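You operate a simulated robot arm through the tools that you are given. There is no shell and no other tool. Be economical: measure what you need, move in short steps, check, and stop when the job is done.

Carry out the task below with a simulated two-armed robot. There is one attempt and no reset: what you move stays moved.

TASK
Pick up the pink order card with one hand, pass it to the other hand and put it on the shelf under the picking table.

It is judged by the outcome, as a careful person would: the job done as asked, and still so three seconds after it is handed in. It fails if anything else is knocked over, pushed out of place, dropped, spilled or broken.

THE ROBOT
Two 7-joint arms with two-finger parallel grippers on one trunk, on a base that drives. Base frame: it is fixed to the floor where the robot stands at the start and does not move with it; the origin is under the middle of the robot, x ahead of it, y to its left, z up. Lengths are in mm, angles in degrees, forces in N, time in s.
The left shoulder is at the start at [60, 143, 914], the right one opposite. With the tool pointing down near the work surface each hand reaches from about 300 to 720 mm from the robot's upright axis, wherever it stands, measured 20 degrees to its own side. Places, roughly: shelf under the picking table [700, 300, 300]. Payload 1.57 kg a hand.
The TCP of each hand is the grasp point between the finger pads, 30 mm short of the fingertips. In the tool frame z runs along the fingers and y along their closing line. Largest opening 110 mm; finger width 24, thickness 12; the body of the gripper, 48 by 112 mm, starts 78 mm behind the TCP.
Orientation is that of the tool frame in the base frame, as [roll, pitch, yaw] about the fixed x, y, z axes, in that order (R = Rz(yaw) Ry(pitch) Rx(roll)). With the fingers straight down and closing along the base's y, the tool's x points along the base's -x, its y along +y and its z along -z.

THE INTERFACE
- The arms move only by the tool play_rows. It takes "left_rows", "right_rows" or both (then of equal length, played together; a hand with none holds still); each is a list of rows, each a list of 2 entries, a list of its own where there are three numbers: the shift along the tool's x, y, z in units of 50 mm (1.0 is 50 mm), then the turn, a rotation vector about the tool's x, y, z in units of 8 degrees (1.0 is 8 degrees). In form: [[[x, y, z], [ax, ay, az]], ...]. A call has 1 to 20 rows; each row shifts and turns the commanded pose from where the row before left it, along the tool's axes as they then stand. "left_hand" and "right_hand" are, for a hand that has rows, the gripper command, from -1 (shut) to 1 (fully open), values between in proportion, set as the call begins (left out, the last holds). A call with a number of a shift or a turn outside -1 to 1 is refused whole. Rows are played at 5 a second. More than 50 mm and 8.6 degrees between two rows, or a gripper value outside its range, and nothing of the call is played. A pose out of reach is approached as far as the arm can. The call stops where the force on the tool passes 40 N (or 10 N more than at its start, if that is more) or the arm is blocked; 0.2 s more then pass. Each finger travels about 45 mm/s and halts on what it meets, pressing with about 38 N; the grip force reading is that of the motor and also rises with nothing between the fingers. The clock runs only during rows and for 0.2 s after the last one: add rows that do not move to give the fingers time. It gives the time, the measured TCP pose, the force on the tool (base axes), the opening and the grip force at its end, in the units of the frame above (readings bear some noise), with the torque about the TCP (base axes, N m) and any sound that the robot's microphone picked up.
- Cameras (640 x 400 px; columns grow to the right, rows downward): "scene" is now at [19.6, 39.5, 1510.3]; the picture's right is [0.60, -0.80, 0.00], its down [-0.69, -0.52, -0.50] and it looks along [0.40, 0.30, -0.87] (base axes); focal length 281 px, centre (320, 200). "left" rides on the left gripper at [70, -16, -141] in its tool frame; the picture's right is [0.23, 0.97, 0.00], its down [-0.86, 0.20, -0.48] and it looks along [-0.47, 0.11, 0.88] (tool axes); focal length 222 px, centre (320, 200). "right" rides on the right gripper at [70, 16, -141] in its tool frame; the picture's right is [-0.23, 0.97, 0.00], its down [-0.86, -0.20, -0.48] and it looks along [-0.47, -0.11, 0.88] (tool axes); focal length 222 px, centre (320, 200). There is no depth. A picture from a camera that has moved, and an enlarged one, comes with that camera's place and axes in the base frame and with its lens.
- get_image(camera): a new picture of that camera. No time passes.
- slide_trunk(by): slides the trunk up (or, below 0, down) by that many mm; the arms and the scene camera ride with it, the base frame stays. It gives what a move gives, with no picture.
- roll_base(legs): drives the robot by 1 to 6 legs, each [ahead, left, turn to the left] in mm, mm and degrees, along the robot's own axes; the way and the turn of a leg run together, so that a leg with both is an arc; at most 1500 mm and 180 degrees a leg. The arms and the cameras ride along, it lands a little off, and it stops where it bumps. It gives what a move gives.
- head_to(pan, tilt): turns the head with the scene camera to pan (to the left, within 86 degrees either way) and tilt (down, from -29 to 69), counted from straight ahead of the robot. It gives what a move gives.
- close_up(camera, box): a new picture of the part [left, top, right, bottom] of that camera's present view, enlarged. No time passes.
- hand_in(): hands the job in; it is judged then, once.

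Go step by step. Nothing tells you exact positions but the pictures and the camera data: compare them with the known pose of the tool, close in by small moves and look again before you grip or let go. The budget is 120 turns and 92 pictures, counting those below and the enlarged ones. Unless the task says otherwise, let go and move clear before handing in, and close with one line.

The tools are called by a JSON object that holds its "fn" and its "kwargs". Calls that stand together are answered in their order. play_rows: Moves the arms, as the interface text tells. Its arguments: {"type":"object","properties":{"left_rows":{"type":"array"},"left_hand":{"type":"number"},"right_rows":{"type":"array"},"right_hand":{"type":"number"}},"required":[]} The other tools are called the same way: slide_trunk (by) slides the trunk up or down; roll_base (legs) drives the base; head_to (pan, tilt) turns the head that bears the scene camera; get_image (camera) takes a picture; close_up (camera, box) takes an enlarged picture of a part of a camera's view; hand_in () hands the job in.

At the start:

```text
t: 0.0
left_tcp_pos: [258.7, 380.5, 1105.2]
left_ee_rot: [179.9, -0.1, -180.0]
left_wrist_force: [0.8, 0.2, -0.1]
left_moment: [-0.01, -0.01, -0.02]
left_width: 109.9
left_grip_force: 0.1
right_tcp_pos: [387.6, 50.3, 1068.5]
right_ee_rot: [-180.0, 0.1, 180.0]
right_wrist_force: [-0.5, 0.5, -0.4]
right_moment: [-0.06, 0.0, -0.02]
right_width: 110.1
right_grip_force: 0.1
trunk travel left (down, up): [-513.0, 77.0]
robot x, y, heading: [2.2, 1.6, 0.1]
head pan, tilt: [37.1, 60.3]
```

scene: 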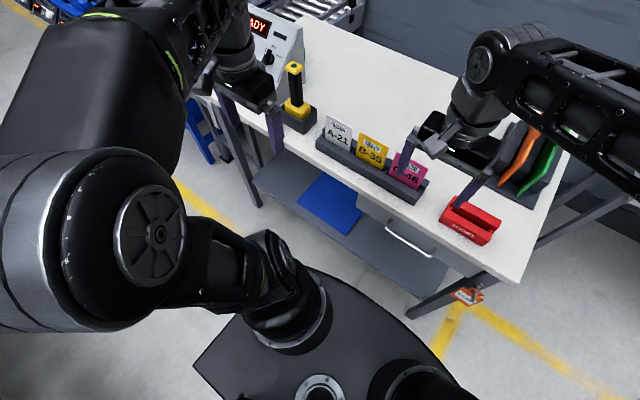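
right: 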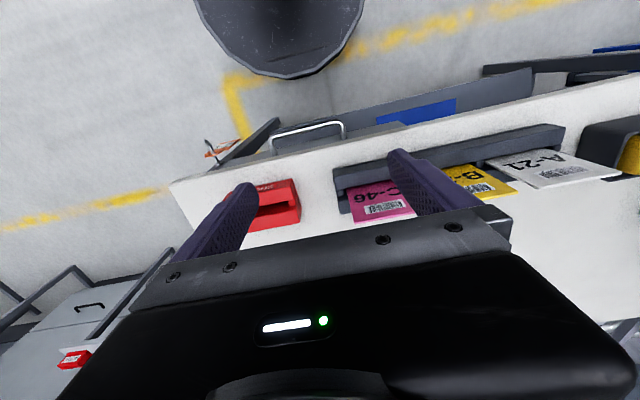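
left: 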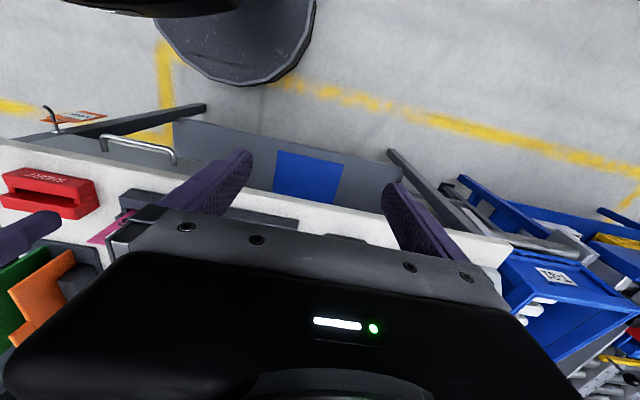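

I see a rack with three cards (white A-21, yellow B-38, pink C-46) near the table's front edge, with the shelf and its blue mat below. I'll look closer before moving.

{"fn": "close_up", "kwargs": {"camera": "scene", "box": [280, 80, 560, 255]}}

{"fn": "close_up", "kwargs": {"camera": "right", "box": [220, 80, 640, 260]}}

```text
2.29 times, centred on (420, 168) of scene
camera zoom: at [19.6, 39.5, 1510.3], right [0.6, -0.8, 0.0], down [-0.69, -0.52, -0.5], along [0.4, 0.3, -0.87], focal length 642 px, centre (91, 274)
```

zoom: 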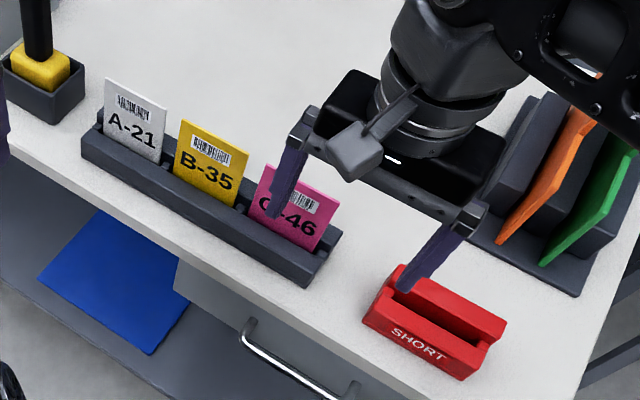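

```text
1.52 times, centred on (430, 170) of right
camera zoom: at [317.9, 65.5, 1208.4], right [0.23, 0.97, 0.0], down [0.86, -0.2, 0.48], along [0.47, -0.11, -0.88], focal length 338 px, centre (152, 246)
```

zoom: 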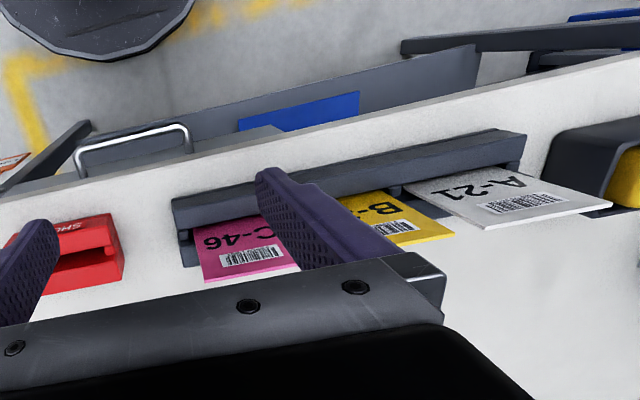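

The pink card stands in the right end of the rack. I'll check the left view for triangulation.

{"fn": "close_up", "kwargs": {"camera": "left", "box": [0, 140, 240, 290]}}

{"fn": "play_rows", "kwargs": {"right_rows": [[[0.4, -1, -0.6], [0, 0, -1]], [[0.4, -1, 0], [0, 0, -1]], [[0, 0, 0], [0, 0, -1]], [[0, 0, 0], [0, 0, -1]], [[0, 0, 0], [0, 0, -1]], [[0, 0, 0], [0, 0, -1]], [[0, 0, 0], [0, 0, -1]], [[0, 0, 0], [0, 0, -1]], [[0, 0, 0], [0, 0, -1]], [[0, 0, 0], [0, 0, -1]], [[0, 0, 0], [0, 0, -1]], [[0, 0, 0], [0, 0, -0.25]]]}}

```text
2.67 times, centred on (120, 215) of left
camera zoom: at [190.4, 366.0, 1246.2], right [-0.23, 0.97, 0.0], down [0.86, 0.2, 0.48], along [0.47, 0.11, -0.88], focal length 592 px, centre (853, 160)
```

zoom: 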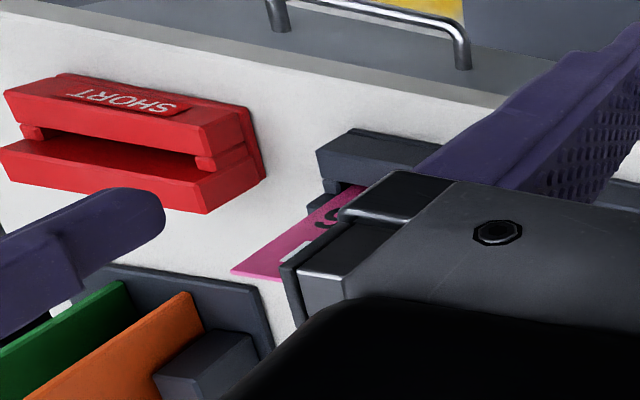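

```text
refused: row 1 steps farther than a row can; nothing moved
```

The card's top right corner is about (487, 71, 975). I'll back the right hand off to the side and turn it 90° so its fingers close along x.

{"fn": "play_rows", "kwargs": {"right_rows": [[[0, 0, -0.9], [0, 0, -1]], [[0, -0.9, 0], [0, 0, -1]], [[0, -0.9, 0], [0, 0, -1]], [[0, 0, 0], [0, 0, -1]], [[0, 0, 0], [0, 0, -1]], [[0, 0, 0], [0, 0, -1]], [[0, 0, 0], [0, 0, -1]], [[0, 0, 0], [0, 0, -1]], [[0, 0, 0], [0, 0, -1]], [[0, 0, 0], [0, 0, -1]], [[0, 0, 0], [0, 0, -1]], [[0, 0, 0], [0, 0, -0.25]]]}}

{"fn": "get_image", "kwargs": {"camera": "right"}}

{"fn": "get_image", "kwargs": {"camera": "scene"}}

```text
t: 2.6
left_tcp_pos: [258.8, 381.4, 1105.6]
left_ee_rot: [-179.9, 0.1, -180.0]
left_wrist_force: [0.3, -0.4, 0.4]
left_moment: [0.0, -0.02, 0.01]
left_width: 110.4
left_grip_force: 0.0
right_tcp_pos: [403.3, -39.4, 1092.5]
right_ee_rot: [179.7, -0.3, -92.8]
right_wrist_force: [0.1, 0.0, 0.3]
right_moment: [0.02, 0.01, 0.04]
right_width: 110.1
right_grip_force: 0.1
right hand out of reach, approached as far as the arm can: row 1
trunk travel left (down, up): [-513.0, 77.0]
robot x, y, heading: [-0.6, -4.2, -0.1]
head pan, tilt: [37.1, 60.3]
```

```text
85 pictures are left
camera right: at [383.4, -107.2, 1234.5], right [-0.96, 0.27, 0.01], down [0.24, 0.85, 0.47], along [0.12, 0.45, -0.88], focal length 222 px, centre (320, 200)
```

right: 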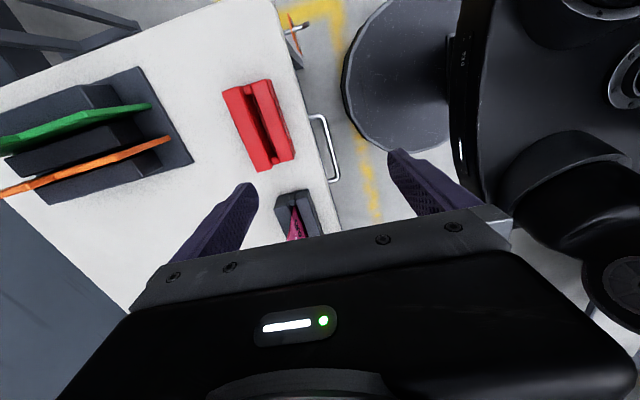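

```text
84 pictures are left
camera scene: at [19.6, 39.5, 1510.3], right [0.6, -0.8, 0.0], down [-0.69, -0.52, -0.5], along [0.4, 0.3, -0.87], focal length 281 px, centre (320, 200)
```

scene: 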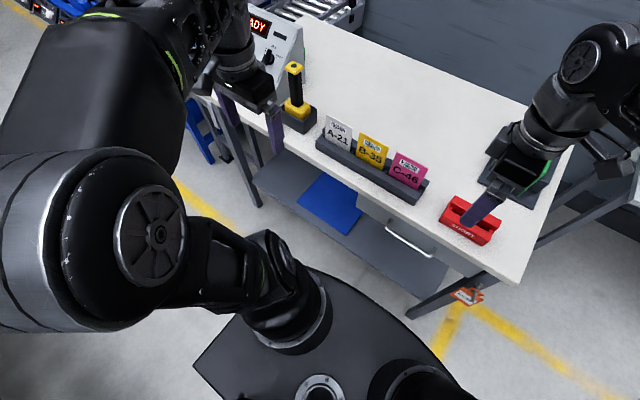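

Right hand has turned. I'll take enlargements to get the card edges and rack orientation.

{"fn": "close_up", "kwargs": {"camera": "right", "box": [200, 60, 400, 250]}}

{"fn": "close_up", "kwargs": {"camera": "scene", "box": [300, 100, 460, 200]}}

```text
2.11 times, centred on (300, 155) of right
camera zoom: at [383.4, -107.2, 1234.5], right [-0.96, 0.27, 0.01], down [0.24, 0.85, 0.47], along [0.12, 0.45, -0.88], focal length 468 px, centre (362, 295)
```

zoom: 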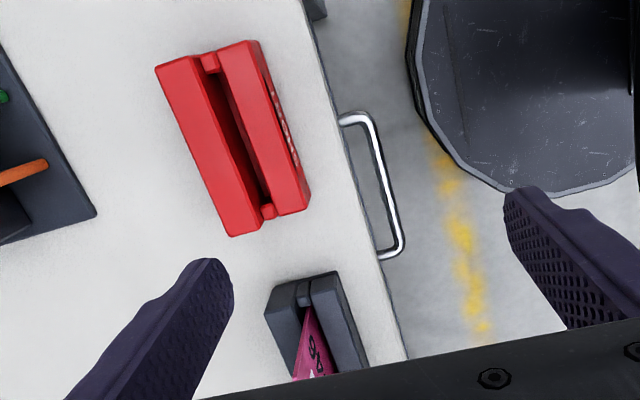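

```text
4.00 times, centred on (380, 150) of scene
camera zoom: at [19.6, 39.5, 1510.3], right [0.6, -0.8, 0.0], down [-0.69, -0.52, -0.5], along [0.4, 0.3, -0.87], focal length 1123 px, centre (80, 400)
```

zoom: 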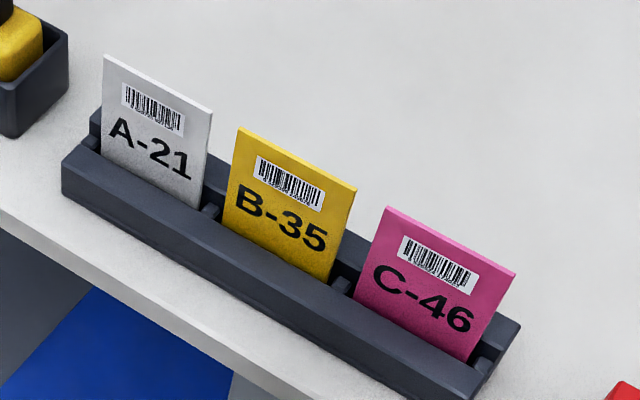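

Pink card spans y≈72–156 at x≈485, nearly vertical, top z≈974, with the rack lip at about 885. I'll bring the right hand above it.

{"fn": "play_rows", "kwargs": {"right_rows": [[[-0.695, -0.41, 0], [0, 0, 0]], [[-0.695, -0.41, 0], [0, 0, 0]], [[-0.695, -0.41, 0], [0, 0, 0]], [[-0.6, -0.41, 0], [0, 0, 0]], [[0, 0, 0], [0, 0, 0]]]}}

{"fn": "get_image", "kwargs": {"camera": "right"}}

{"fn": "get_image", "kwargs": {"camera": "scene"}}

```text
t: 3.8
left_tcp_pos: [259.8, 381.6, 1103.4]
left_ee_rot: [179.9, 0.1, 180.0]
left_wrist_force: [-0.1, 0.1, 0.7]
left_moment: [0.03, -0.01, 0.0]
left_width: 110.1
left_grip_force: 0.0
right_tcp_pos: [440.0, 18.7, 1092.9]
right_ee_rot: [179.7, -0.4, -92.9]
right_wrist_force: [-0.1, 0.8, -0.1]
right_moment: [-0.01, -0.03, 0.01]
right_width: 109.9
right_grip_force: 0.1
right hand out of reach, approached as far as the arm can: row 2, 3, 4
trunk travel left (down, up): [-513.0, 77.0]
robot x, y, heading: [-1.2, -1.1, -0.2]
head pan, tilt: [37.1, 60.3]
```

```text
81 pictures are left
camera right: at [421.0, -48.5, 1233.6], right [-0.96, 0.28, 0.0], down [0.25, 0.85, 0.47], along [0.13, 0.45, -0.88], focal length 222 px, centre (320, 200)
```

right: 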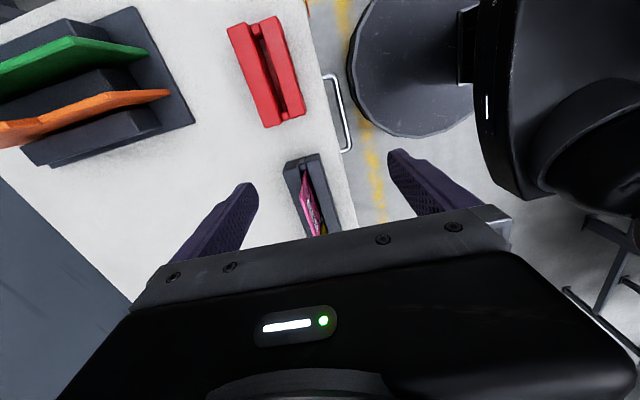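

```text
80 pictures are left
camera scene: at [19.7, 39.4, 1510.3], right [0.6, -0.8, 0.0], down [-0.69, -0.52, -0.5], along [0.4, 0.3, -0.87], focal length 281 px, centre (320, 200)
```

scene: 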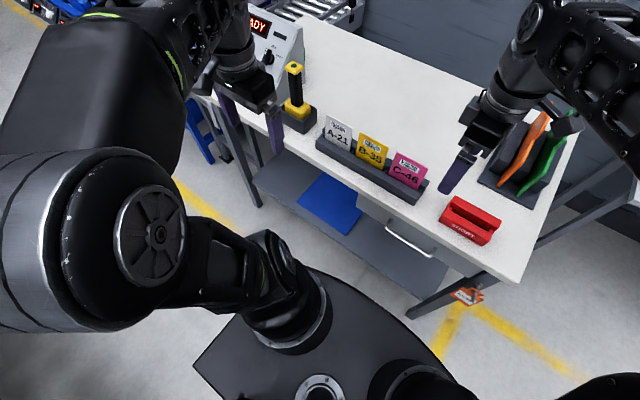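

The wrist is too high for this reach, so I'll raise the trunk and then come down.

{"fn": "slide_trunk", "kwargs": {"by": 70}}

{"fn": "play_rows", "kwargs": {"right_rows": [[[0, 0, 0.9], [0, 0, 0]], [[0, 0, 0], [0, 0, 0]]]}}

```text
t: 4.9
left_tcp_pos: [259.5, 381.5, 1173.4]
left_ee_rot: [-180.0, 0.0, -180.0]
left_wrist_force: [-0.3, 0.7, 0.4]
left_moment: [0.0, -0.02, 0.01]
left_width: 110.0
left_grip_force: 0.0
right_tcp_pos: [440.0, 19.4, 1162.1]
right_ee_rot: [179.7, -0.3, -92.9]
right_wrist_force: [0.1, -0.4, -0.4]
right_moment: [-0.01, 0.01, 0.02]
right_width: 110.3
right_grip_force: 0.1
trunk travel left (down, up): [-583.0, 7.0]
robot x, y, heading: [-3.8, -1.0, 0.1]
head pan, tilt: [37.1, 60.3]
```

```text
t: 5.5
left_tcp_pos: [259.3, 380.6, 1174.3]
left_ee_rot: [-180.0, 0.0, -180.0]
left_wrist_force: [-0.4, 0.9, -0.4]
left_moment: [0.0, 0.0, -0.01]
left_width: 109.8
left_grip_force: 0.2
right_tcp_pos: [439.5, 20.9, 1116.3]
right_ee_rot: [179.7, -0.4, -92.9]
right_wrist_force: [0.1, -0.3, -0.1]
right_moment: [0.01, -0.01, 0.03]
right_width: 109.8
right_grip_force: 0.2
trunk travel left (down, up): [-583.0, 7.0]
robot x, y, heading: [3.4, 3.9, 0.0]
head pan, tilt: [37.1, 60.3]
```

Right TCP is at (440, 20, 1116). Moving over the card with a small yaw fix.

{"fn": "play_rows", "kwargs": {"right_rows": [[[0, 0, 0.9], [0, 0, -0.36]], [[-0.85, -0.46, 0], [0, 0, 0]], [[-0.8, -0.44, 0], [0, 0, 0]], [[0, 0, 0], [0, 0, 0]]]}}

{"fn": "get_image", "kwargs": {"camera": "right"}}

{"fn": "get_image", "kwargs": {"camera": "scene"}}

```text
t: 6.5
left_tcp_pos: [259.8, 380.9, 1175.5]
left_ee_rot: [-180.0, 0.0, -180.0]
left_wrist_force: [0.1, 0.9, -0.4]
left_moment: [-0.01, 0.02, -0.02]
left_width: 110.0
left_grip_force: 0.1
right_tcp_pos: [480.3, 100.3, 1068.9]
right_ee_rot: [179.7, -0.4, -90.0]
right_wrist_force: [0.0, -1.0, 0.5]
right_moment: [0.03, -0.03, 0.0]
right_width: 109.9
right_grip_force: 0.1
trunk travel left (down, up): [-583.0, 7.0]
robot x, y, heading: [3.5, 2.8, 0.1]
head pan, tilt: [37.1, 60.3]
```

```text
79 pictures are left
camera right: at [466.4, 31.3, 1210.2], right [-0.97, 0.23, 0.0], down [0.2, 0.86, 0.47], along [0.1, 0.46, -0.88], focal length 222 px, centre (320, 200)
```

right: 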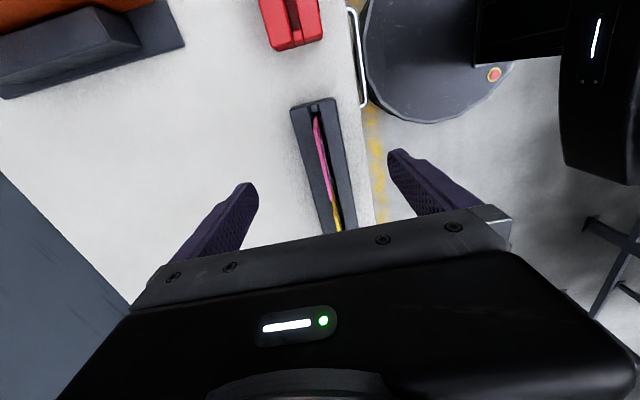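

```text
78 pictures are left
camera scene: at [19.1, 39.1, 1580.3], right [0.6, -0.8, 0.0], down [-0.69, -0.52, -0.5], along [0.4, 0.3, -0.87], focal length 281 px, centre (320, 200)
```

scene: 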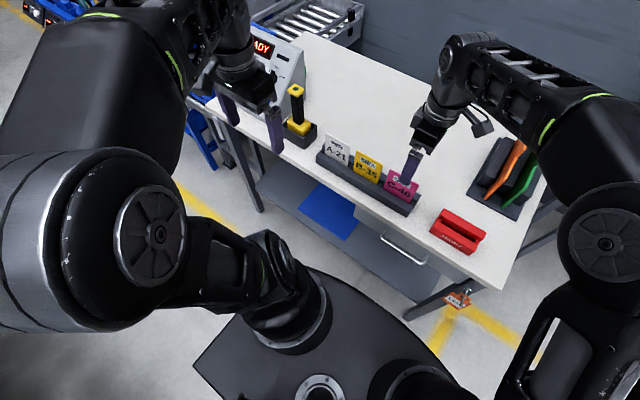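

Enlarging the right view to locate the card between the fingers.

{"fn": "close_up", "kwargs": {"camera": "right", "box": [220, 80, 420, 240]}}

{"fn": "close_up", "kwargs": {"camera": "scene", "box": [310, 110, 470, 210]}}

```text
2.50 times, centred on (320, 160) of right
camera zoom: at [466.4, 31.3, 1210.2], right [-0.97, 0.23, 0.0], down [0.2, 0.86, 0.47], along [0.1, 0.46, -0.88], focal length 555 px, centre (320, 300)
```

zoom: 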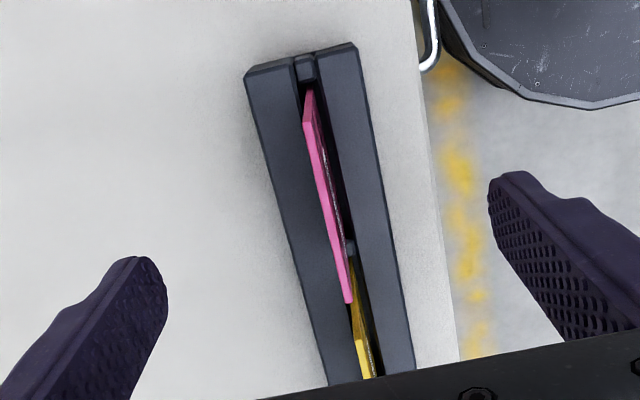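

```text
4.00 times, centred on (390, 160) of scene
camera zoom: at [19.1, 39.1, 1580.3], right [0.6, -0.8, 0.0], down [-0.69, -0.52, -0.5], along [0.4, 0.3, -0.87], focal length 1123 px, centre (40, 360)
```

zoom: 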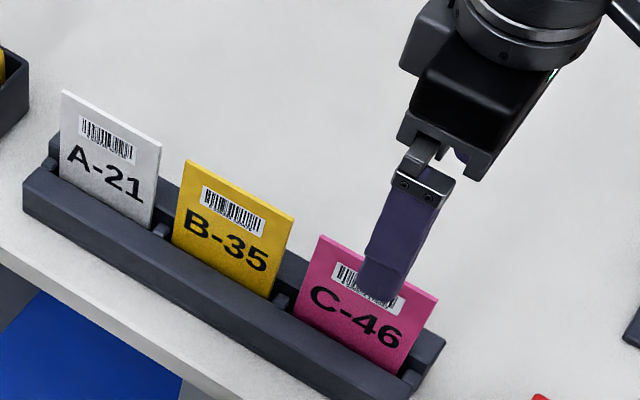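

Card top edge sits at x≈481, centred between the fingers. Descending with open fingers to TCP z≈955.

{"fn": "play_rows", "kwargs": {"right_rows": [[[0, 0, 0.8], [0, 0, 0]], [[0, 0, 0.8], [0, 0, 0]], [[-0.06, 0, 0.68], [0, 0, 0]], [[0, 0, 0], [0, 0, 0]]]}}

{"fn": "get_image", "kwargs": {"camera": "right"}}

{"fn": "close_up", "kwargs": {"camera": "scene", "box": [310, 110, 470, 210]}}

```text
t: 7.5
left_tcp_pos: [260.4, 381.5, 1175.5]
left_ee_rot: [179.9, -0.1, 179.9]
left_wrist_force: [-0.5, 0.0, 0.1]
left_moment: [-0.04, -0.03, 0.0]
left_width: 110.2
left_grip_force: 0.0
right_tcp_pos: [483.0, 104.1, 955.4]
right_ee_rot: [179.8, -0.3, -89.9]
right_wrist_force: [-0.7, -0.1, 0.1]
right_moment: [0.03, -0.01, 0.02]
right_width: 110.1
right_grip_force: 0.1
trunk travel left (down, up): [-583.0, 7.0]
robot x, y, heading: [-0.9, 0.8, 0.3]
head pan, tilt: [37.1, 60.3]
```

```text
75 pictures are left
camera right: at [467.3, 34.7, 1097.4], right [-0.97, 0.23, 0.0], down [0.2, 0.86, 0.47], along [0.1, 0.46, -0.88], focal length 222 px, centre (320, 200)
```

right: 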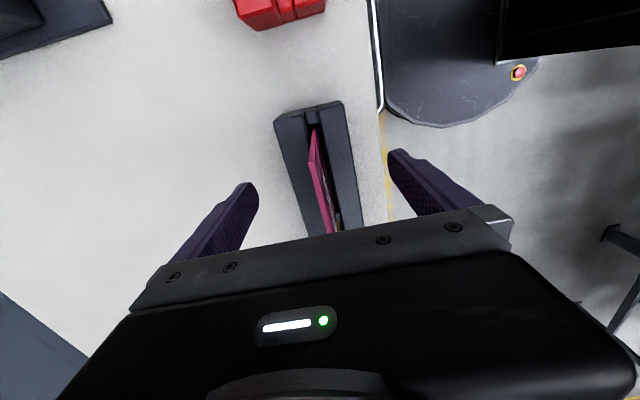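

```text
4.00 times, centred on (390, 160) of scene
camera zoom: at [19.3, 39.4, 1580.3], right [0.6, -0.8, 0.0], down [-0.69, -0.52, -0.5], along [0.4, 0.3, -0.87], focal length 1123 px, centre (40, 360)
```

zoom: 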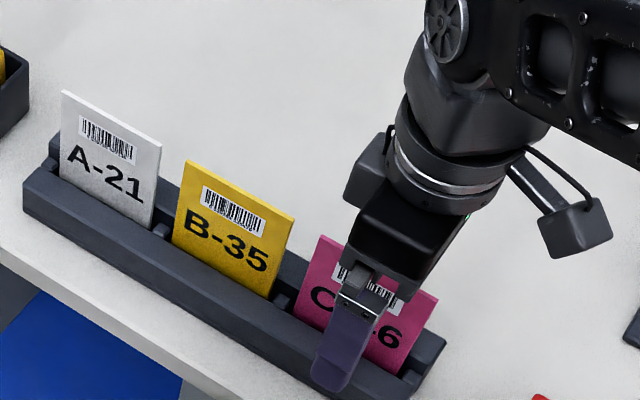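

The pink card looks oddly placed in this view, so I'll zoom before gripping.

{"fn": "close_up", "kwargs": {"camera": "right", "box": [240, 90, 420, 240]}}

```text
2.67 times, centred on (330, 165) of right
camera zoom: at [467.3, 34.7, 1097.4], right [-0.97, 0.23, 0.0], down [0.2, 0.86, 0.47], along [0.1, 0.46, -0.88], focal length 592 px, centre (293, 293)
```

zoom: 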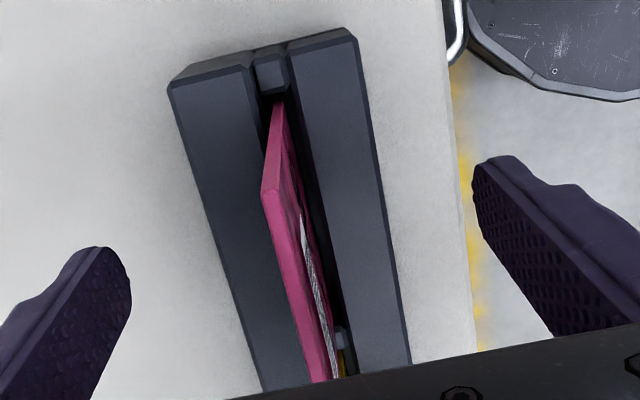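

Confirmed: card top is at z≈970, x≈482, between the fingers. Closing the right hand.

{"fn": "play_rows", "kwargs": {"right_rows": [[[0, 0, 0], [0, 0, 0]], [[0, 0, 0], [0, 0, 0]], [[0, 0, 0], [0, 0, 0]], [[0, 0, 0], [0, 0, 0]], [[0, 0, 0], [0, 0, 0]], [[0, 0, 0], [0, 0, 0]], [[0, 0, 0], [0, 0, 0]], [[0, 0, 0], [0, 0, 0]]], "right_hand": -1}}

{"fn": "close_up", "kwargs": {"camera": "right", "box": [240, 90, 420, 240]}}

```text
t: 9.3
left_tcp_pos: [260.0, 380.8, 1174.9]
left_ee_rot: [180.0, 0.0, 179.9]
left_wrist_force: [0.2, -0.3, -0.7]
left_moment: [-0.01, 0.01, 0.0]
left_width: 110.0
left_grip_force: 0.0
right_tcp_pos: [481.1, 104.2, 955.9]
right_ee_rot: [179.7, -0.4, -90.0]
right_wrist_force: [-0.2, 0.6, 0.8]
right_moment: [0.02, 0.02, -0.01]
right_width: 3.3
right_grip_force: 24.1
trunk travel left (down, up): [-583.0, 7.0]
robot x, y, heading: [-1.6, -3.0, 0.1]
head pan, tilt: [37.1, 60.3]
```

```text
2.67 times, centred on (330, 165) of right
camera zoom: at [467.6, 34.7, 1097.7], right [-0.97, 0.23, 0.0], down [0.2, 0.86, 0.47], along [0.1, 0.46, -0.88], focal length 592 px, centre (293, 293)
```

zoom: 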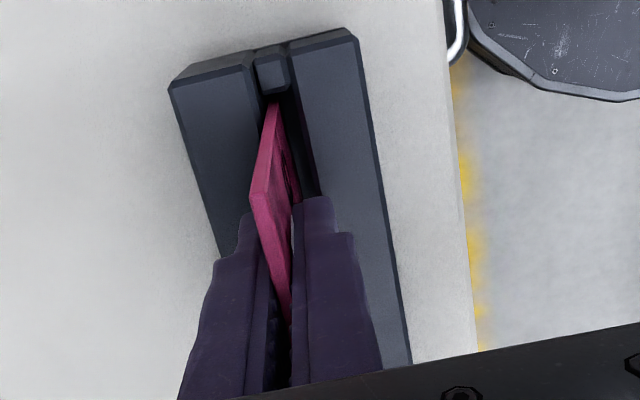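

The card is gripped (3.3 mm wide). Lifting straight up out of the slot.

{"fn": "play_rows", "kwargs": {"right_rows": [[[0, 0, -0.3], [0, 0, 0]], [[0, 0, -0.4], [0, 0, 0]], [[0, 0, -0.5], [0, 0, 0]], [[0, 0, -0.5], [0, 0, 0]], [[0, 0, -0.4], [0, 0, 0]], [[0, 0, 0], [0, 0, 0]]]}}

{"fn": "get_image", "kwargs": {"camera": "right"}}

{"fn": "get_image", "kwargs": {"camera": "scene"}}

```text
t: 10.7
left_tcp_pos: [258.9, 381.6, 1173.7]
left_ee_rot: [-180.0, 0.0, 179.9]
left_wrist_force: [-0.1, -0.1, -0.2]
left_moment: [-0.03, -0.02, 0.01]
left_width: 110.0
left_grip_force: 0.0
right_tcp_pos: [482.8, 104.0, 1062.9]
right_ee_rot: [179.8, -0.4, -90.0]
right_wrist_force: [0.6, 0.6, 0.4]
right_moment: [0.0, 0.03, 0.0]
right_width: 3.4
right_grip_force: 24.2
trunk travel left (down, up): [-583.0, 7.0]
robot x, y, heading: [1.9, -2.4, 0.1]
head pan, tilt: [37.1, 60.3]
```

```text
71 pictures are left
camera right: at [468.3, 35.4, 1204.1], right [-0.97, 0.23, 0.0], down [0.2, 0.86, 0.47], along [0.1, 0.46, -0.88], focal length 222 px, centre (320, 200)
```

right: 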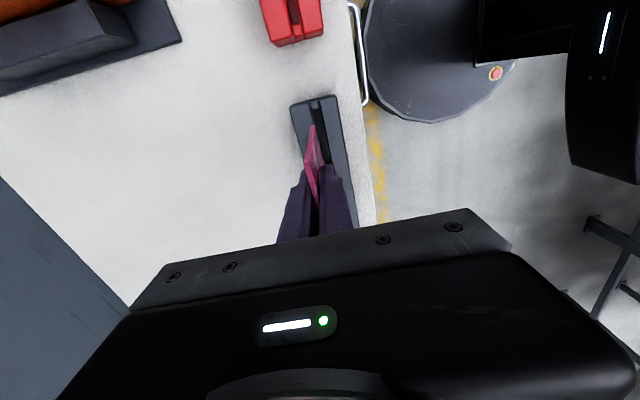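

```text
70 pictures are left
camera scene: at [19.8, 39.6, 1580.3], right [0.6, -0.8, 0.0], down [-0.69, -0.52, -0.5], along [0.4, 0.3, -0.87], focal length 281 px, centre (320, 200)
```

scene: 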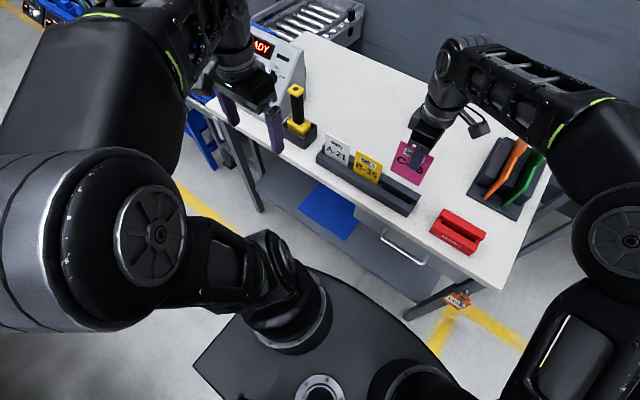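

The card is clear of the rack and firmly held. I'll back the base off 150 mm so the handover happens clear of the table.

{"fn": "roll_base", "kwargs": {"legs": [[-150, 0, 0]]}}

{"fn": "get_image", "kwargs": {"camera": "scene"}}

```text
t: 12.1
left_tcp_pos: [107.4, 381.5, 1174.7]
left_ee_rot: [-179.9, 0.2, -179.9]
left_wrist_force: [0.0, 0.3, 0.4]
left_moment: [-0.01, -0.02, 0.03]
left_width: 110.1
left_grip_force: 0.1
right_tcp_pos: [330.5, 104.7, 1063.3]
right_ee_rot: [179.7, -0.4, -90.1]
right_wrist_force: [-0.3, 0.5, -0.2]
right_moment: [0.03, -0.04, -0.01]
right_width: 3.5
right_grip_force: 24.5
trunk travel left (down, up): [-583.0, 7.0]
robot x, y, heading: [-151.4, -3.2, -0.1]
head pan, tilt: [37.1, 60.3]
```

```text
69 pictures are left
camera scene: at [-133.2, 39.5, 1580.3], right [0.6, -0.8, 0.0], down [-0.69, -0.52, -0.5], along [0.4, 0.3, -0.87], focal length 281 px, centre (320, 200)
```

scene: 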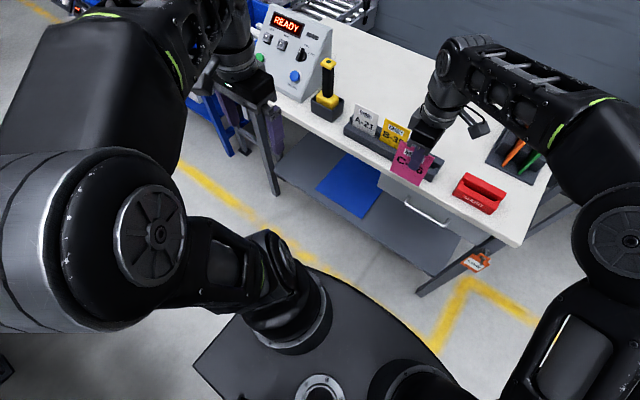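

Now I'll turn the right hand back so the card's plane lies along x, and bring the left hand forward and pitch its fingers to point ahead.

{"fn": "play_rows", "kwargs": {"right_rows": [[[0, 0, 0], [0, 0, 1]], [[0, 0, 0], [0, 0, 1]], [[0, 0, 0], [0, 0, 1]], [[0, 0, 0], [0, 0, 1]], [[0, 0, 0], [0, 0, 1]], [[0, 0, 0], [0, 0, 1]], [[0, 0, 0], [0, 0, 1]], [[0, 0, 0], [0, 0, 1]], [[0, 0, 0], [0, 0, 1]], [[0, 0, 0], [0, 0, 1]], [[0, 0, 0], [0, 0, 1]], [[0, 0, 0], [0, 0, 0.25]]], "left_rows": [[[-0.58, -0.3, 0.5], [0, 0, 0]], [[-0.58, -0.3, 0.5], [0, 0, 0]], [[-0.58, -0.3, 0.5], [0, 0, 0]], [[-0.58, -0.3, 0.5], [0, 0, 0]], [[-0.58, -0.3, 0.5], [0, 0, 0]], [[0, 0, 0], [0, -1, 0]], [[0, 0, 0], [0, -1, 0]], [[0, 0, 0], [0, -1, 0]], [[0, 0, 0], [0, -1, 0]], [[0, 0, 0], [0, -1, 0]], [[0, 0, 0], [0, -1, 0]], [[0, 0, 0], [0, 0, 0]]]}}

{"fn": "get_image", "kwargs": {"camera": "scene"}}

```text
t: 14.7
left_tcp_pos: [288.3, 326.2, 1067.1]
left_ee_rot: [180.0, 48.1, 180.0]
left_wrist_force: [0.0, -0.6, 0.2]
left_moment: [0.02, 0.01, 0.01]
left_width: 110.0
left_grip_force: 0.0
left hand out of reach, approached as far as the arm can: row 10, 11
right_tcp_pos: [332.6, 104.5, 1063.3]
right_ee_rot: [-179.7, -0.3, 179.9]
right_wrist_force: [0.4, -0.2, -0.7]
right_moment: [0.04, 0.02, 0.01]
right_width: 3.4
right_grip_force: 23.9
trunk travel left (down, up): [-583.0, 7.0]
robot x, y, heading: [-152.4, 0.6, 0.2]
head pan, tilt: [37.1, 60.3]
```

```text
68 pictures are left
camera scene: at [-131.3, 38.9, 1580.3], right [0.6, -0.8, 0.0], down [-0.69, -0.52, -0.5], along [0.4, 0.3, -0.87], focal length 281 px, centre (320, 200)
```

scene: 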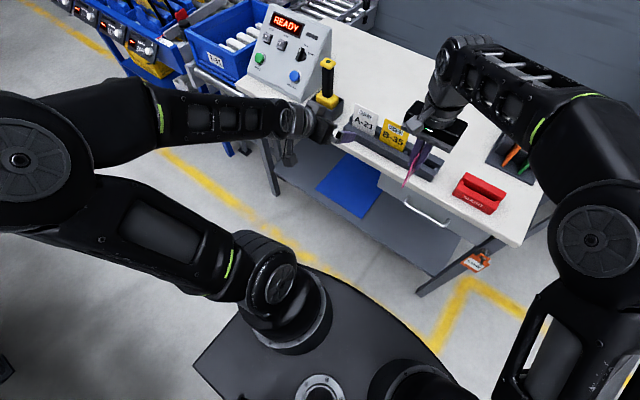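

The left wrist is too near the shoulder to finish pitching, so it needs to be farther forward. I'll back the base another 150 mm for room, then extend the left hand and continue.

{"fn": "roll_base", "kwargs": {"legs": [[-150, 0, 0]]}}

{"fn": "play_rows", "kwargs": {"left_rows": [[[-0.67, -0.3, 0.6], [0, 0, 0]], [[-0.67, -0.3, 0.6], [0, 0, 0]], [[-0.3, -0.3, 0.8], [0, -0.5, 0]], [[0, 0, 0.2], [0, -1, 0]], [[0, 0, 0], [0, -1, 0]], [[0, 0, 0], [0, -1, 0]], [[0, 0, 0], [0, -1, 0]], [[0, 0, 0], [0, -0.7, 0]], [[0, 0, 0], [0, 0, 0]]]}}

{"fn": "get_image", "kwargs": {"camera": "scene"}}

```text
t: 16.0
left_tcp_pos: [137.2, 326.9, 1067.0]
left_ee_rot: [-179.8, 47.9, -179.9]
left_wrist_force: [-0.3, -0.2, -0.5]
left_moment: [0.02, -0.01, 0.01]
left_width: 109.8
left_grip_force: 0.2
right_tcp_pos: [181.9, 104.0, 1063.5]
right_ee_rot: [-179.5, -0.3, -180.0]
right_wrist_force: [-1.2, -1.0, 0.4]
right_moment: [-0.01, 0.0, 0.0]
right_width: 3.5
right_grip_force: 24.7
trunk travel left (down, up): [-583.0, 7.0]
robot x, y, heading: [-305.5, -2.8, -0.1]
head pan, tilt: [37.1, 60.3]
```

```text
t: 17.2
left_tcp_pos: [292.1, 200.3, 1116.3]
left_ee_rot: [176.2, 73.0, 167.7]
left_wrist_force: [8.3, 19.5, -5.9]
left_moment: [-0.36, -0.2, -1.14]
left_width: 92.0
left_grip_force: 0.1
right_tcp_pos: [184.8, 91.1, 1056.3]
right_ee_rot: [-178.1, -1.1, 179.0]
right_wrist_force: [-8.2, -18.5, 5.5]
right_moment: [2.21, -0.9, -0.06]
right_width: 3.2
right_grip_force: 24.1
trunk travel left (down, up): [-583.0, 7.0]
robot x, y, heading: [-294.5, -0.6, -0.0]
head pan, tilt: [37.1, 60.3]
stopped in row 6 (right hand): the force on the tool passed its limit at 65 N (the readings are from after the stop); the commanded pose is now the measured one
```

```text
67 pictures are left
camera scene: at [-279.8, 39.3, 1580.2], right [0.6, -0.8, 0.0], down [-0.69, -0.52, -0.5], along [0.4, 0.3, -0.87], focal length 281 px, centre (320, 200)
```

scene: 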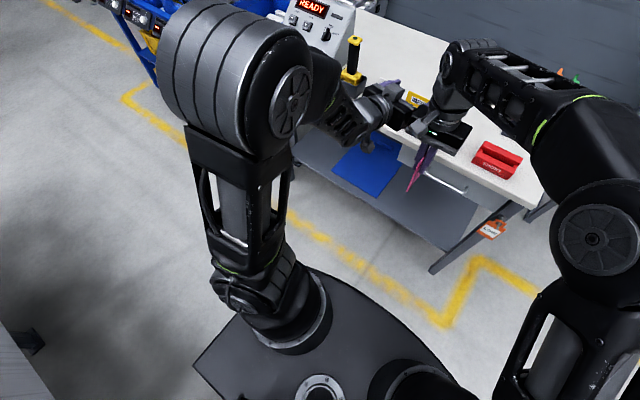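

The left hand swung in farther than planned and touched the right gripper. I'll ease the left hand away to its own side.

{"fn": "play_rows", "kwargs": {"left_rows": [[[0, 0.5, 0], [0, 0, 0]], [[0, 0.9, 0], [0, 0, 0]], [[0, 0.9, 0], [0, 0, 0]], [[0, 0, 0], [0, 0, 0]]]}}

{"fn": "get_image", "kwargs": {"camera": "scene"}}

{"fn": "get_image", "kwargs": {"camera": "right"}}

```text
t: 18.2
left_tcp_pos: [309.5, 309.5, 1119.1]
left_ee_rot: [176.0, 73.2, 167.0]
left_wrist_force: [0.0, -0.4, -0.3]
left_moment: [0.02, -0.03, -0.01]
left_width: 109.9
left_grip_force: 0.1
right_tcp_pos: [184.1, 93.6, 1056.3]
right_ee_rot: [-178.3, -1.0, 179.2]
right_wrist_force: [0.1, -0.1, -0.3]
right_moment: [0.02, -0.01, 0.0]
right_width: 3.6
right_grip_force: 24.4
trunk travel left (down, up): [-583.0, 7.0]
robot x, y, heading: [-297.7, 4.0, 0.0]
head pan, tilt: [37.1, 60.3]
```

```text
66 pictures are left
camera scene: at [-281.7, 39.5, 1580.3], right [0.6, -0.8, 0.0], down [-0.69, -0.52, -0.5], along [0.4, 0.3, -0.87], focal length 281 px, centre (320, 200)
```

scene: 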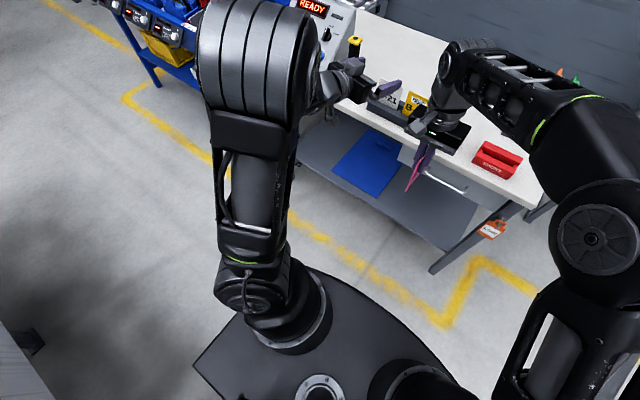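

```text
65 pictures are left
camera right: at [116.7, 114.7, 1198.3], right [0.24, 0.97, -0.03], down [0.86, -0.2, 0.47], along [0.45, -0.14, -0.88], focal length 222 px, centre (320, 200)
```

right: 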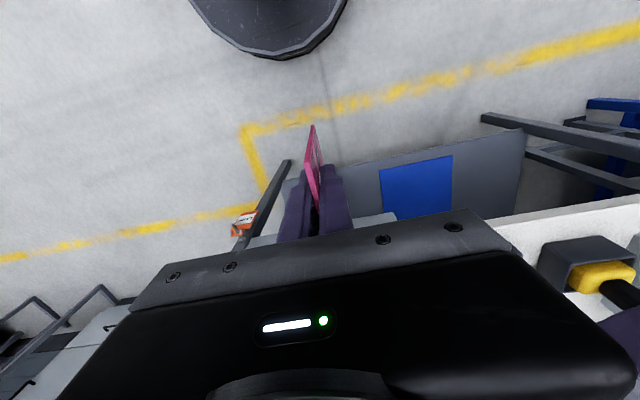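

Both hands are free and the card is intact in the right one. New plan: right hand turns the card to face x again, and the left comes from the left side with its fingers pointing to −y. Right hand first.

{"fn": "play_rows", "kwargs": {"right_rows": [[[-0.11, -0.49, 0.64], [-0.21, 0, 0]], [[-0.11, -0.49, 0.64], [0, 0, 0]], [[-0.11, -0.49, 0.64], [0, 0, 0]], [[0, 0, 0], [0, 0, -1]], [[0, 0, 0], [0, 0, -1]], [[0, 0, 0], [0, 0, -1]], [[0, 0, 0], [0, 0, -1]], [[0, 0, 0], [0, 0, -1]], [[0, 0, 0], [0, 0, -1]], [[0, 0, 0], [0, 0, -1]], [[0, 0, 0], [0, 0, -1]], [[0, 0, 0], [0, 0, -1]], [[0, 0, 0], [0, 0, -1]], [[0, 0, 0], [0, 0, -1]], [[0, 0, 0], [0, 0, -0.35]], [[0, 0, 0], [0, 0, 0]]]}}

{"fn": "get_image", "kwargs": {"camera": "scene"}}

```text
t: 21.6
left_tcp_pos: [308.5, 309.8, 1118.9]
left_ee_rot: [175.9, 73.0, 167.0]
left_wrist_force: [-1.0, 0.3, -0.2]
left_moment: [0.0, 0.01, -0.01]
left_width: 110.1
left_grip_force: 0.1
right_tcp_pos: [196.9, 18.6, 961.1]
right_ee_rot: [179.1, 0.1, -89.9]
right_wrist_force: [-1.2, 0.6, -0.7]
right_moment: [-0.01, 0.02, 0.0]
right_width: 3.4
right_grip_force: 24.0
trunk travel left (down, up): [-583.0, 7.0]
robot x, y, heading: [-301.3, -0.3, -0.1]
head pan, tilt: [37.1, 60.3]
```

```text
64 pictures are left
camera scene: at [-281.0, 39.3, 1580.3], right [0.6, -0.8, 0.0], down [-0.69, -0.52, -0.5], along [0.4, 0.3, -0.87], focal length 281 px, centre (320, 200)
```

scene: 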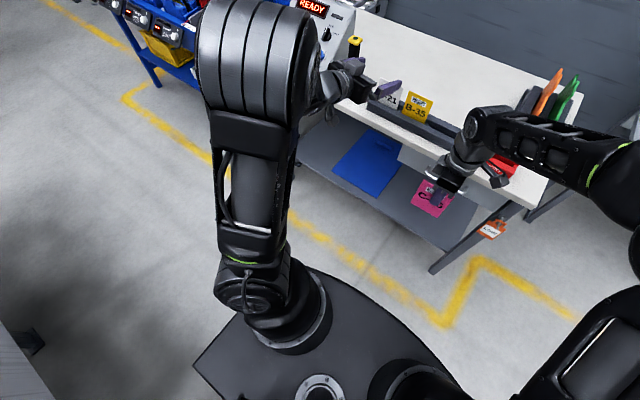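

Right hand is in place with the card facing the robot. Now swinging the left hand down and in with its fingers turning toward −y.

{"fn": "play_rows", "kwargs": {"left_rows": [[[0, 0, 0], [0, -1, 0]], [[0, 0, 0], [0, -1, 0]], [[0.38, -0.25, -0.18], [1, 0, 0]], [[0.38, -0.27, -0.14], [1, 0, 0]], [[0.38, -0.29, -0.1], [1, 0, 0]], [[0.38, -0.3, -0.06], [1, 0, 0]], [[0.38, -0.31, -0.02], [1, 0, 0]]]}}

{"fn": "get_image", "kwargs": {"camera": "scene"}}

```text
t: 23.2
left_tcp_pos: [190.8, 168.1, 1157.9]
left_ee_rot: [166.2, 88.5, 117.2]
left_wrist_force: [-0.2, -0.5, 0.3]
left_moment: [-0.01, -0.01, 0.02]
left_width: 110.0
left_grip_force: 0.1
left hand out of reach, approached as far as the arm can: row 1, 2, 3, 4, 5, 6, 7
right_tcp_pos: [197.4, 18.8, 960.7]
right_ee_rot: [179.1, 0.0, -90.0]
right_wrist_force: [0.7, 0.1, -1.2]
right_moment: [-0.01, 0.01, 0.01]
right_width: 3.1
right_grip_force: 24.7
trunk travel left (down, up): [-583.0, 7.0]
robot x, y, heading: [-300.8, 0.1, 0.1]
head pan, tilt: [37.1, 60.3]
```

```text
63 pictures are left
camera scene: at [-281.3, 39.5, 1580.3], right [0.6, -0.8, 0.0], down [-0.69, -0.52, -0.5], along [0.4, 0.3, -0.87], focal length 281 px, centre (320, 200)
```

scene: 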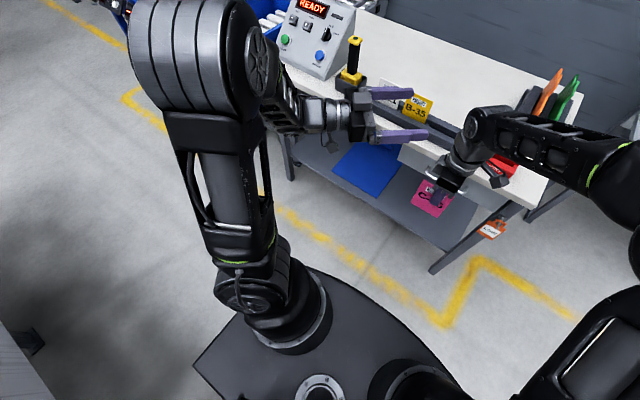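

The left fingers now point about 49° to the right. I'll continue the turn, then descend.

{"fn": "play_rows", "kwargs": {"left_rows": [[[0, 0.28, -0.08], [1, 0, 0]], [[0, 0.26, -0.1], [1, 0, 0]], [[0, 0.24, -0.14], [1, 0, 0]], [[0, 0.2, -0.2], [1, 0, 0]], [[0, 0.2, -0.2], [1, 0, 0]], [[0.5, 0, 0], [0, 0, 0]], [[0.5, 0, 0], [0, 0, 0]]]}}

{"fn": "get_image", "kwargs": {"camera": "scene"}}

```text
t: 24.8
left_tcp_pos: [160.1, 182.1, 1176.0]
left_ee_rot: [-152.4, 88.4, 118.5]
left_wrist_force: [0.6, -0.1, -0.2]
left_moment: [-0.02, -0.02, 0.0]
left_width: 109.9
left_grip_force: 0.1
left hand out of reach, approached as far as the arm can: row 1, 2, 3
right_tcp_pos: [197.0, 18.7, 961.1]
right_ee_rot: [179.0, 0.1, -90.0]
right_wrist_force: [0.0, -0.5, -0.7]
right_moment: [0.0, 0.02, 0.0]
right_width: 3.1
right_grip_force: 24.5
trunk travel left (down, up): [-583.0, 7.0]
robot x, y, heading: [-302.0, -0.6, -0.0]
head pan, tilt: [37.1, 60.3]
```

```text
62 pictures are left
camera scene: at [-280.5, 39.3, 1580.3], right [0.6, -0.8, 0.0], down [-0.69, -0.52, -0.5], along [0.4, 0.3, -0.87], focal length 281 px, centre (320, 200)
```

scene: 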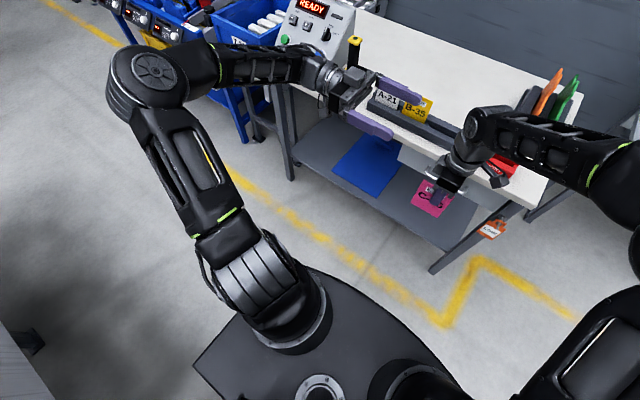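

Left fingers now point to −y with the elbow out to the side. Descending to the height of the card's lower part.

{"fn": "play_rows", "kwargs": {"left_rows": [[[0.79, 0.1, -0.02], [0, 0, 0]], [[0.79, 0.1, -0.02], [0, 0, 0]], [[0.79, 0.1, -0.02], [0, 0, 0]], [[0.79, 0.1, -0.02], [0, 0, 0]], [[0.79, 0.1, -0.02], [0, 0, 0]], [[0.79, 0.1, -0.02], [0, 0, 0]], [[0.79, 0.1, -0.02], [0, 0, 0]], [[0, 0, 0], [0, 0, 0]]]}}

{"fn": "get_image", "kwargs": {"camera": "left"}}

{"fn": "get_image", "kwargs": {"camera": "scene"}}

{"fn": "get_image", "kwargs": {"camera": "right"}}

```text
t: 26.6
left_tcp_pos: [190.6, 196.9, 900.2]
left_ee_rot: [-154.9, 88.5, 116.3]
left_wrist_force: [-0.2, -0.8, 0.0]
left_moment: [0.01, 0.01, 0.02]
left_width: 109.8
left_grip_force: 0.0
right_tcp_pos: [197.8, 17.2, 961.4]
right_ee_rot: [179.0, 0.0, -89.9]
right_wrist_force: [0.0, 0.3, -1.1]
right_moment: [0.01, 0.03, 0.01]
right_width: 3.4
right_grip_force: 24.7
trunk travel left (down, up): [-583.0, 7.0]
robot x, y, heading: [-301.9, -0.5, -0.1]
head pan, tilt: [37.1, 60.3]
```

```text
61 pictures are left
camera left: at [172.3, 340.3, 833.3], right [0.97, 0.02, -0.24], down [0.2, 0.46, 0.86], along [0.13, -0.89, 0.44], focal length 222 px, centre (320, 200)
```

left: 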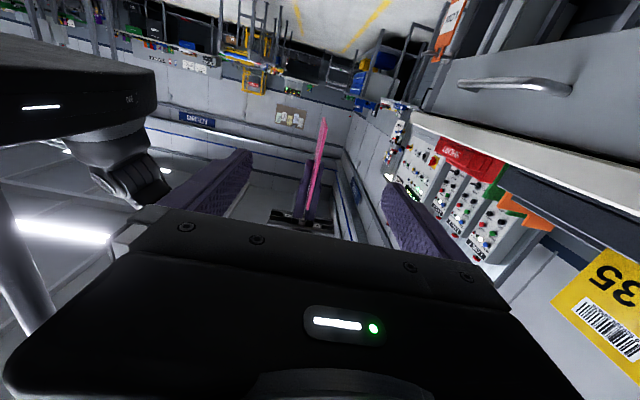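

```text
60 pictures are left
camera scene: at [-281.2, 39.1, 1580.3], right [0.6, -0.8, 0.0], down [-0.69, -0.52, -0.5], along [0.4, 0.3, -0.87], focal length 281 px, centre (320, 200)
```

scene: 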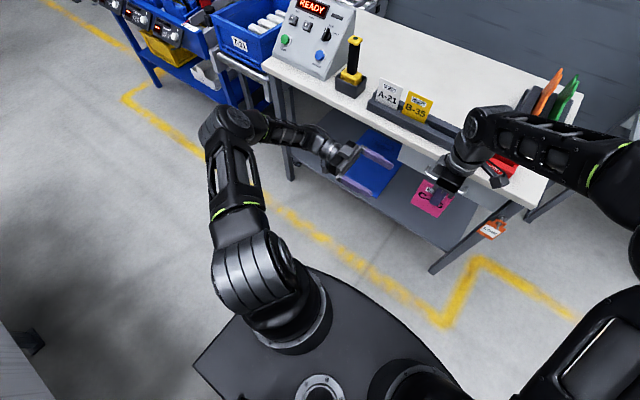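

```text
59 pictures are left
camera right: at [184.1, -51.8, 1102.3], right [-0.97, 0.23, 0.02], down [0.21, 0.86, 0.47], along [0.09, 0.47, -0.88], focal length 222 px, centre (320, 200)
```

right: 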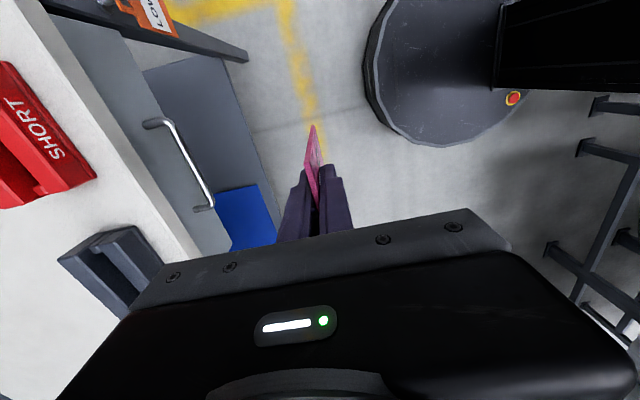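

Card is visible edge-on between the left fingers. Zooming in to check alignment.

{"fn": "close_up", "kwargs": {"camera": "left", "box": [240, 90, 400, 240]}}

{"fn": "close_up", "kwargs": {"camera": "scene", "box": [320, 120, 480, 240]}}

```text
2.67 times, centred on (320, 165) of left
camera zoom: at [172.3, 340.3, 833.3], right [0.97, 0.02, -0.24], down [0.2, 0.46, 0.86], along [0.13, -0.89, 0.44], focal length 592 px, centre (320, 293)
```

zoom: 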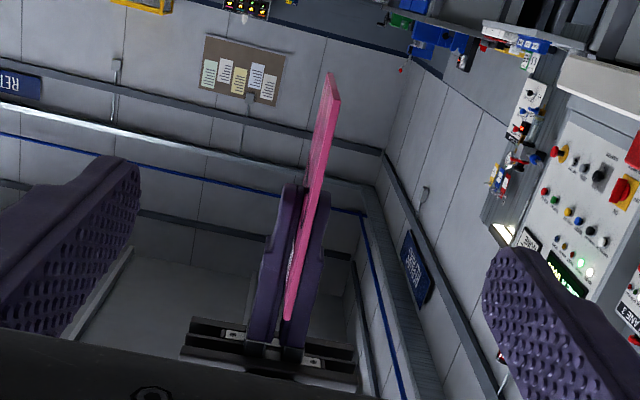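

```text
3.33 times, centred on (400, 180) of scene
camera zoom: at [-281.2, 39.1, 1580.3], right [0.6, -0.8, 0.0], down [-0.69, -0.52, -0.5], along [0.4, 0.3, -0.87], focal length 936 px, centre (53, 267)
```

zoom: 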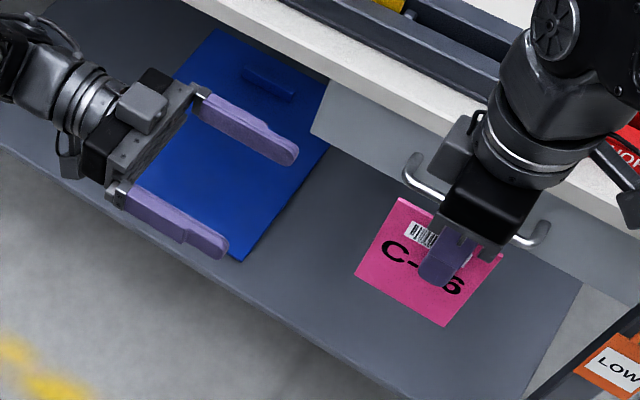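

The card edge is at y≈71, bottom z≈863, x≈194 at the grasp height, centred well. Advancing the left hand around it.

{"fn": "play_rows", "kwargs": {"left_rows": [[[0.03, 0, 0.73], [0, 0, 0]], [[0.03, 0, 0.73], [0, 0, 0]], [[0.03, 0, 0.73], [0, 0, 0]], [[0.03, 0, 0.73], [0, 0, 0]], [[0, 0, 0], [0, 0, 0]]]}}

{"fn": "get_image", "kwargs": {"camera": "left"}}

{"fn": "close_up", "kwargs": {"camera": "scene", "box": [320, 120, 480, 240]}}

```text
t: 27.8
left_tcp_pos: [194.4, 50.8, 891.8]
left_ee_rot: [-154.6, 88.6, 116.4]
left_wrist_force: [-0.1, -0.2, 0.0]
left_moment: [0.0, 0.0, 0.0]
left_width: 110.0
left_grip_force: 0.1
right_tcp_pos: [198.3, 19.8, 962.1]
right_ee_rot: [179.0, -0.1, -90.0]
right_wrist_force: [0.0, 0.4, -0.4]
right_moment: [0.02, -0.01, 0.02]
right_width: 3.4
right_grip_force: 24.7
trunk travel left (down, up): [-583.0, 7.0]
robot x, y, heading: [-303.2, -2.9, 0.2]
head pan, tilt: [37.1, 60.3]
```

```text
56 pictures are left
camera left: at [175.6, 195.4, 825.0], right [0.97, 0.02, -0.24], down [0.2, 0.46, 0.86], along [0.13, -0.89, 0.44], focal length 222 px, centre (320, 200)
```

left: 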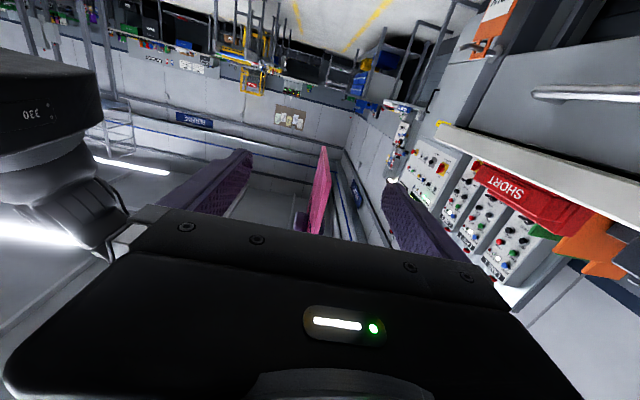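

```text
3.33 times, centred on (400, 180) of scene
camera zoom: at [-281.0, 39.7, 1580.3], right [0.6, -0.8, 0.0], down [-0.69, -0.52, -0.5], along [0.4, 0.3, -0.87], focal length 936 px, centre (53, 267)
```

zoom: 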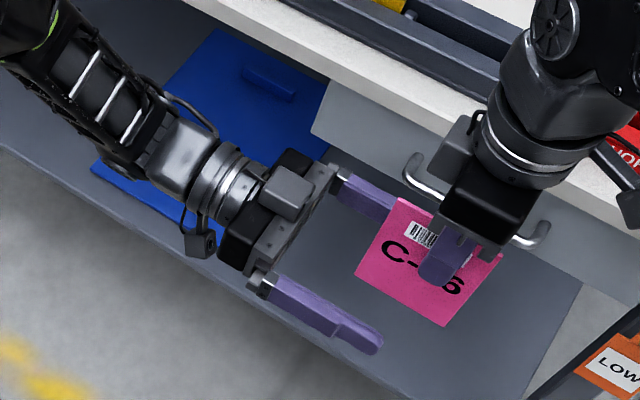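

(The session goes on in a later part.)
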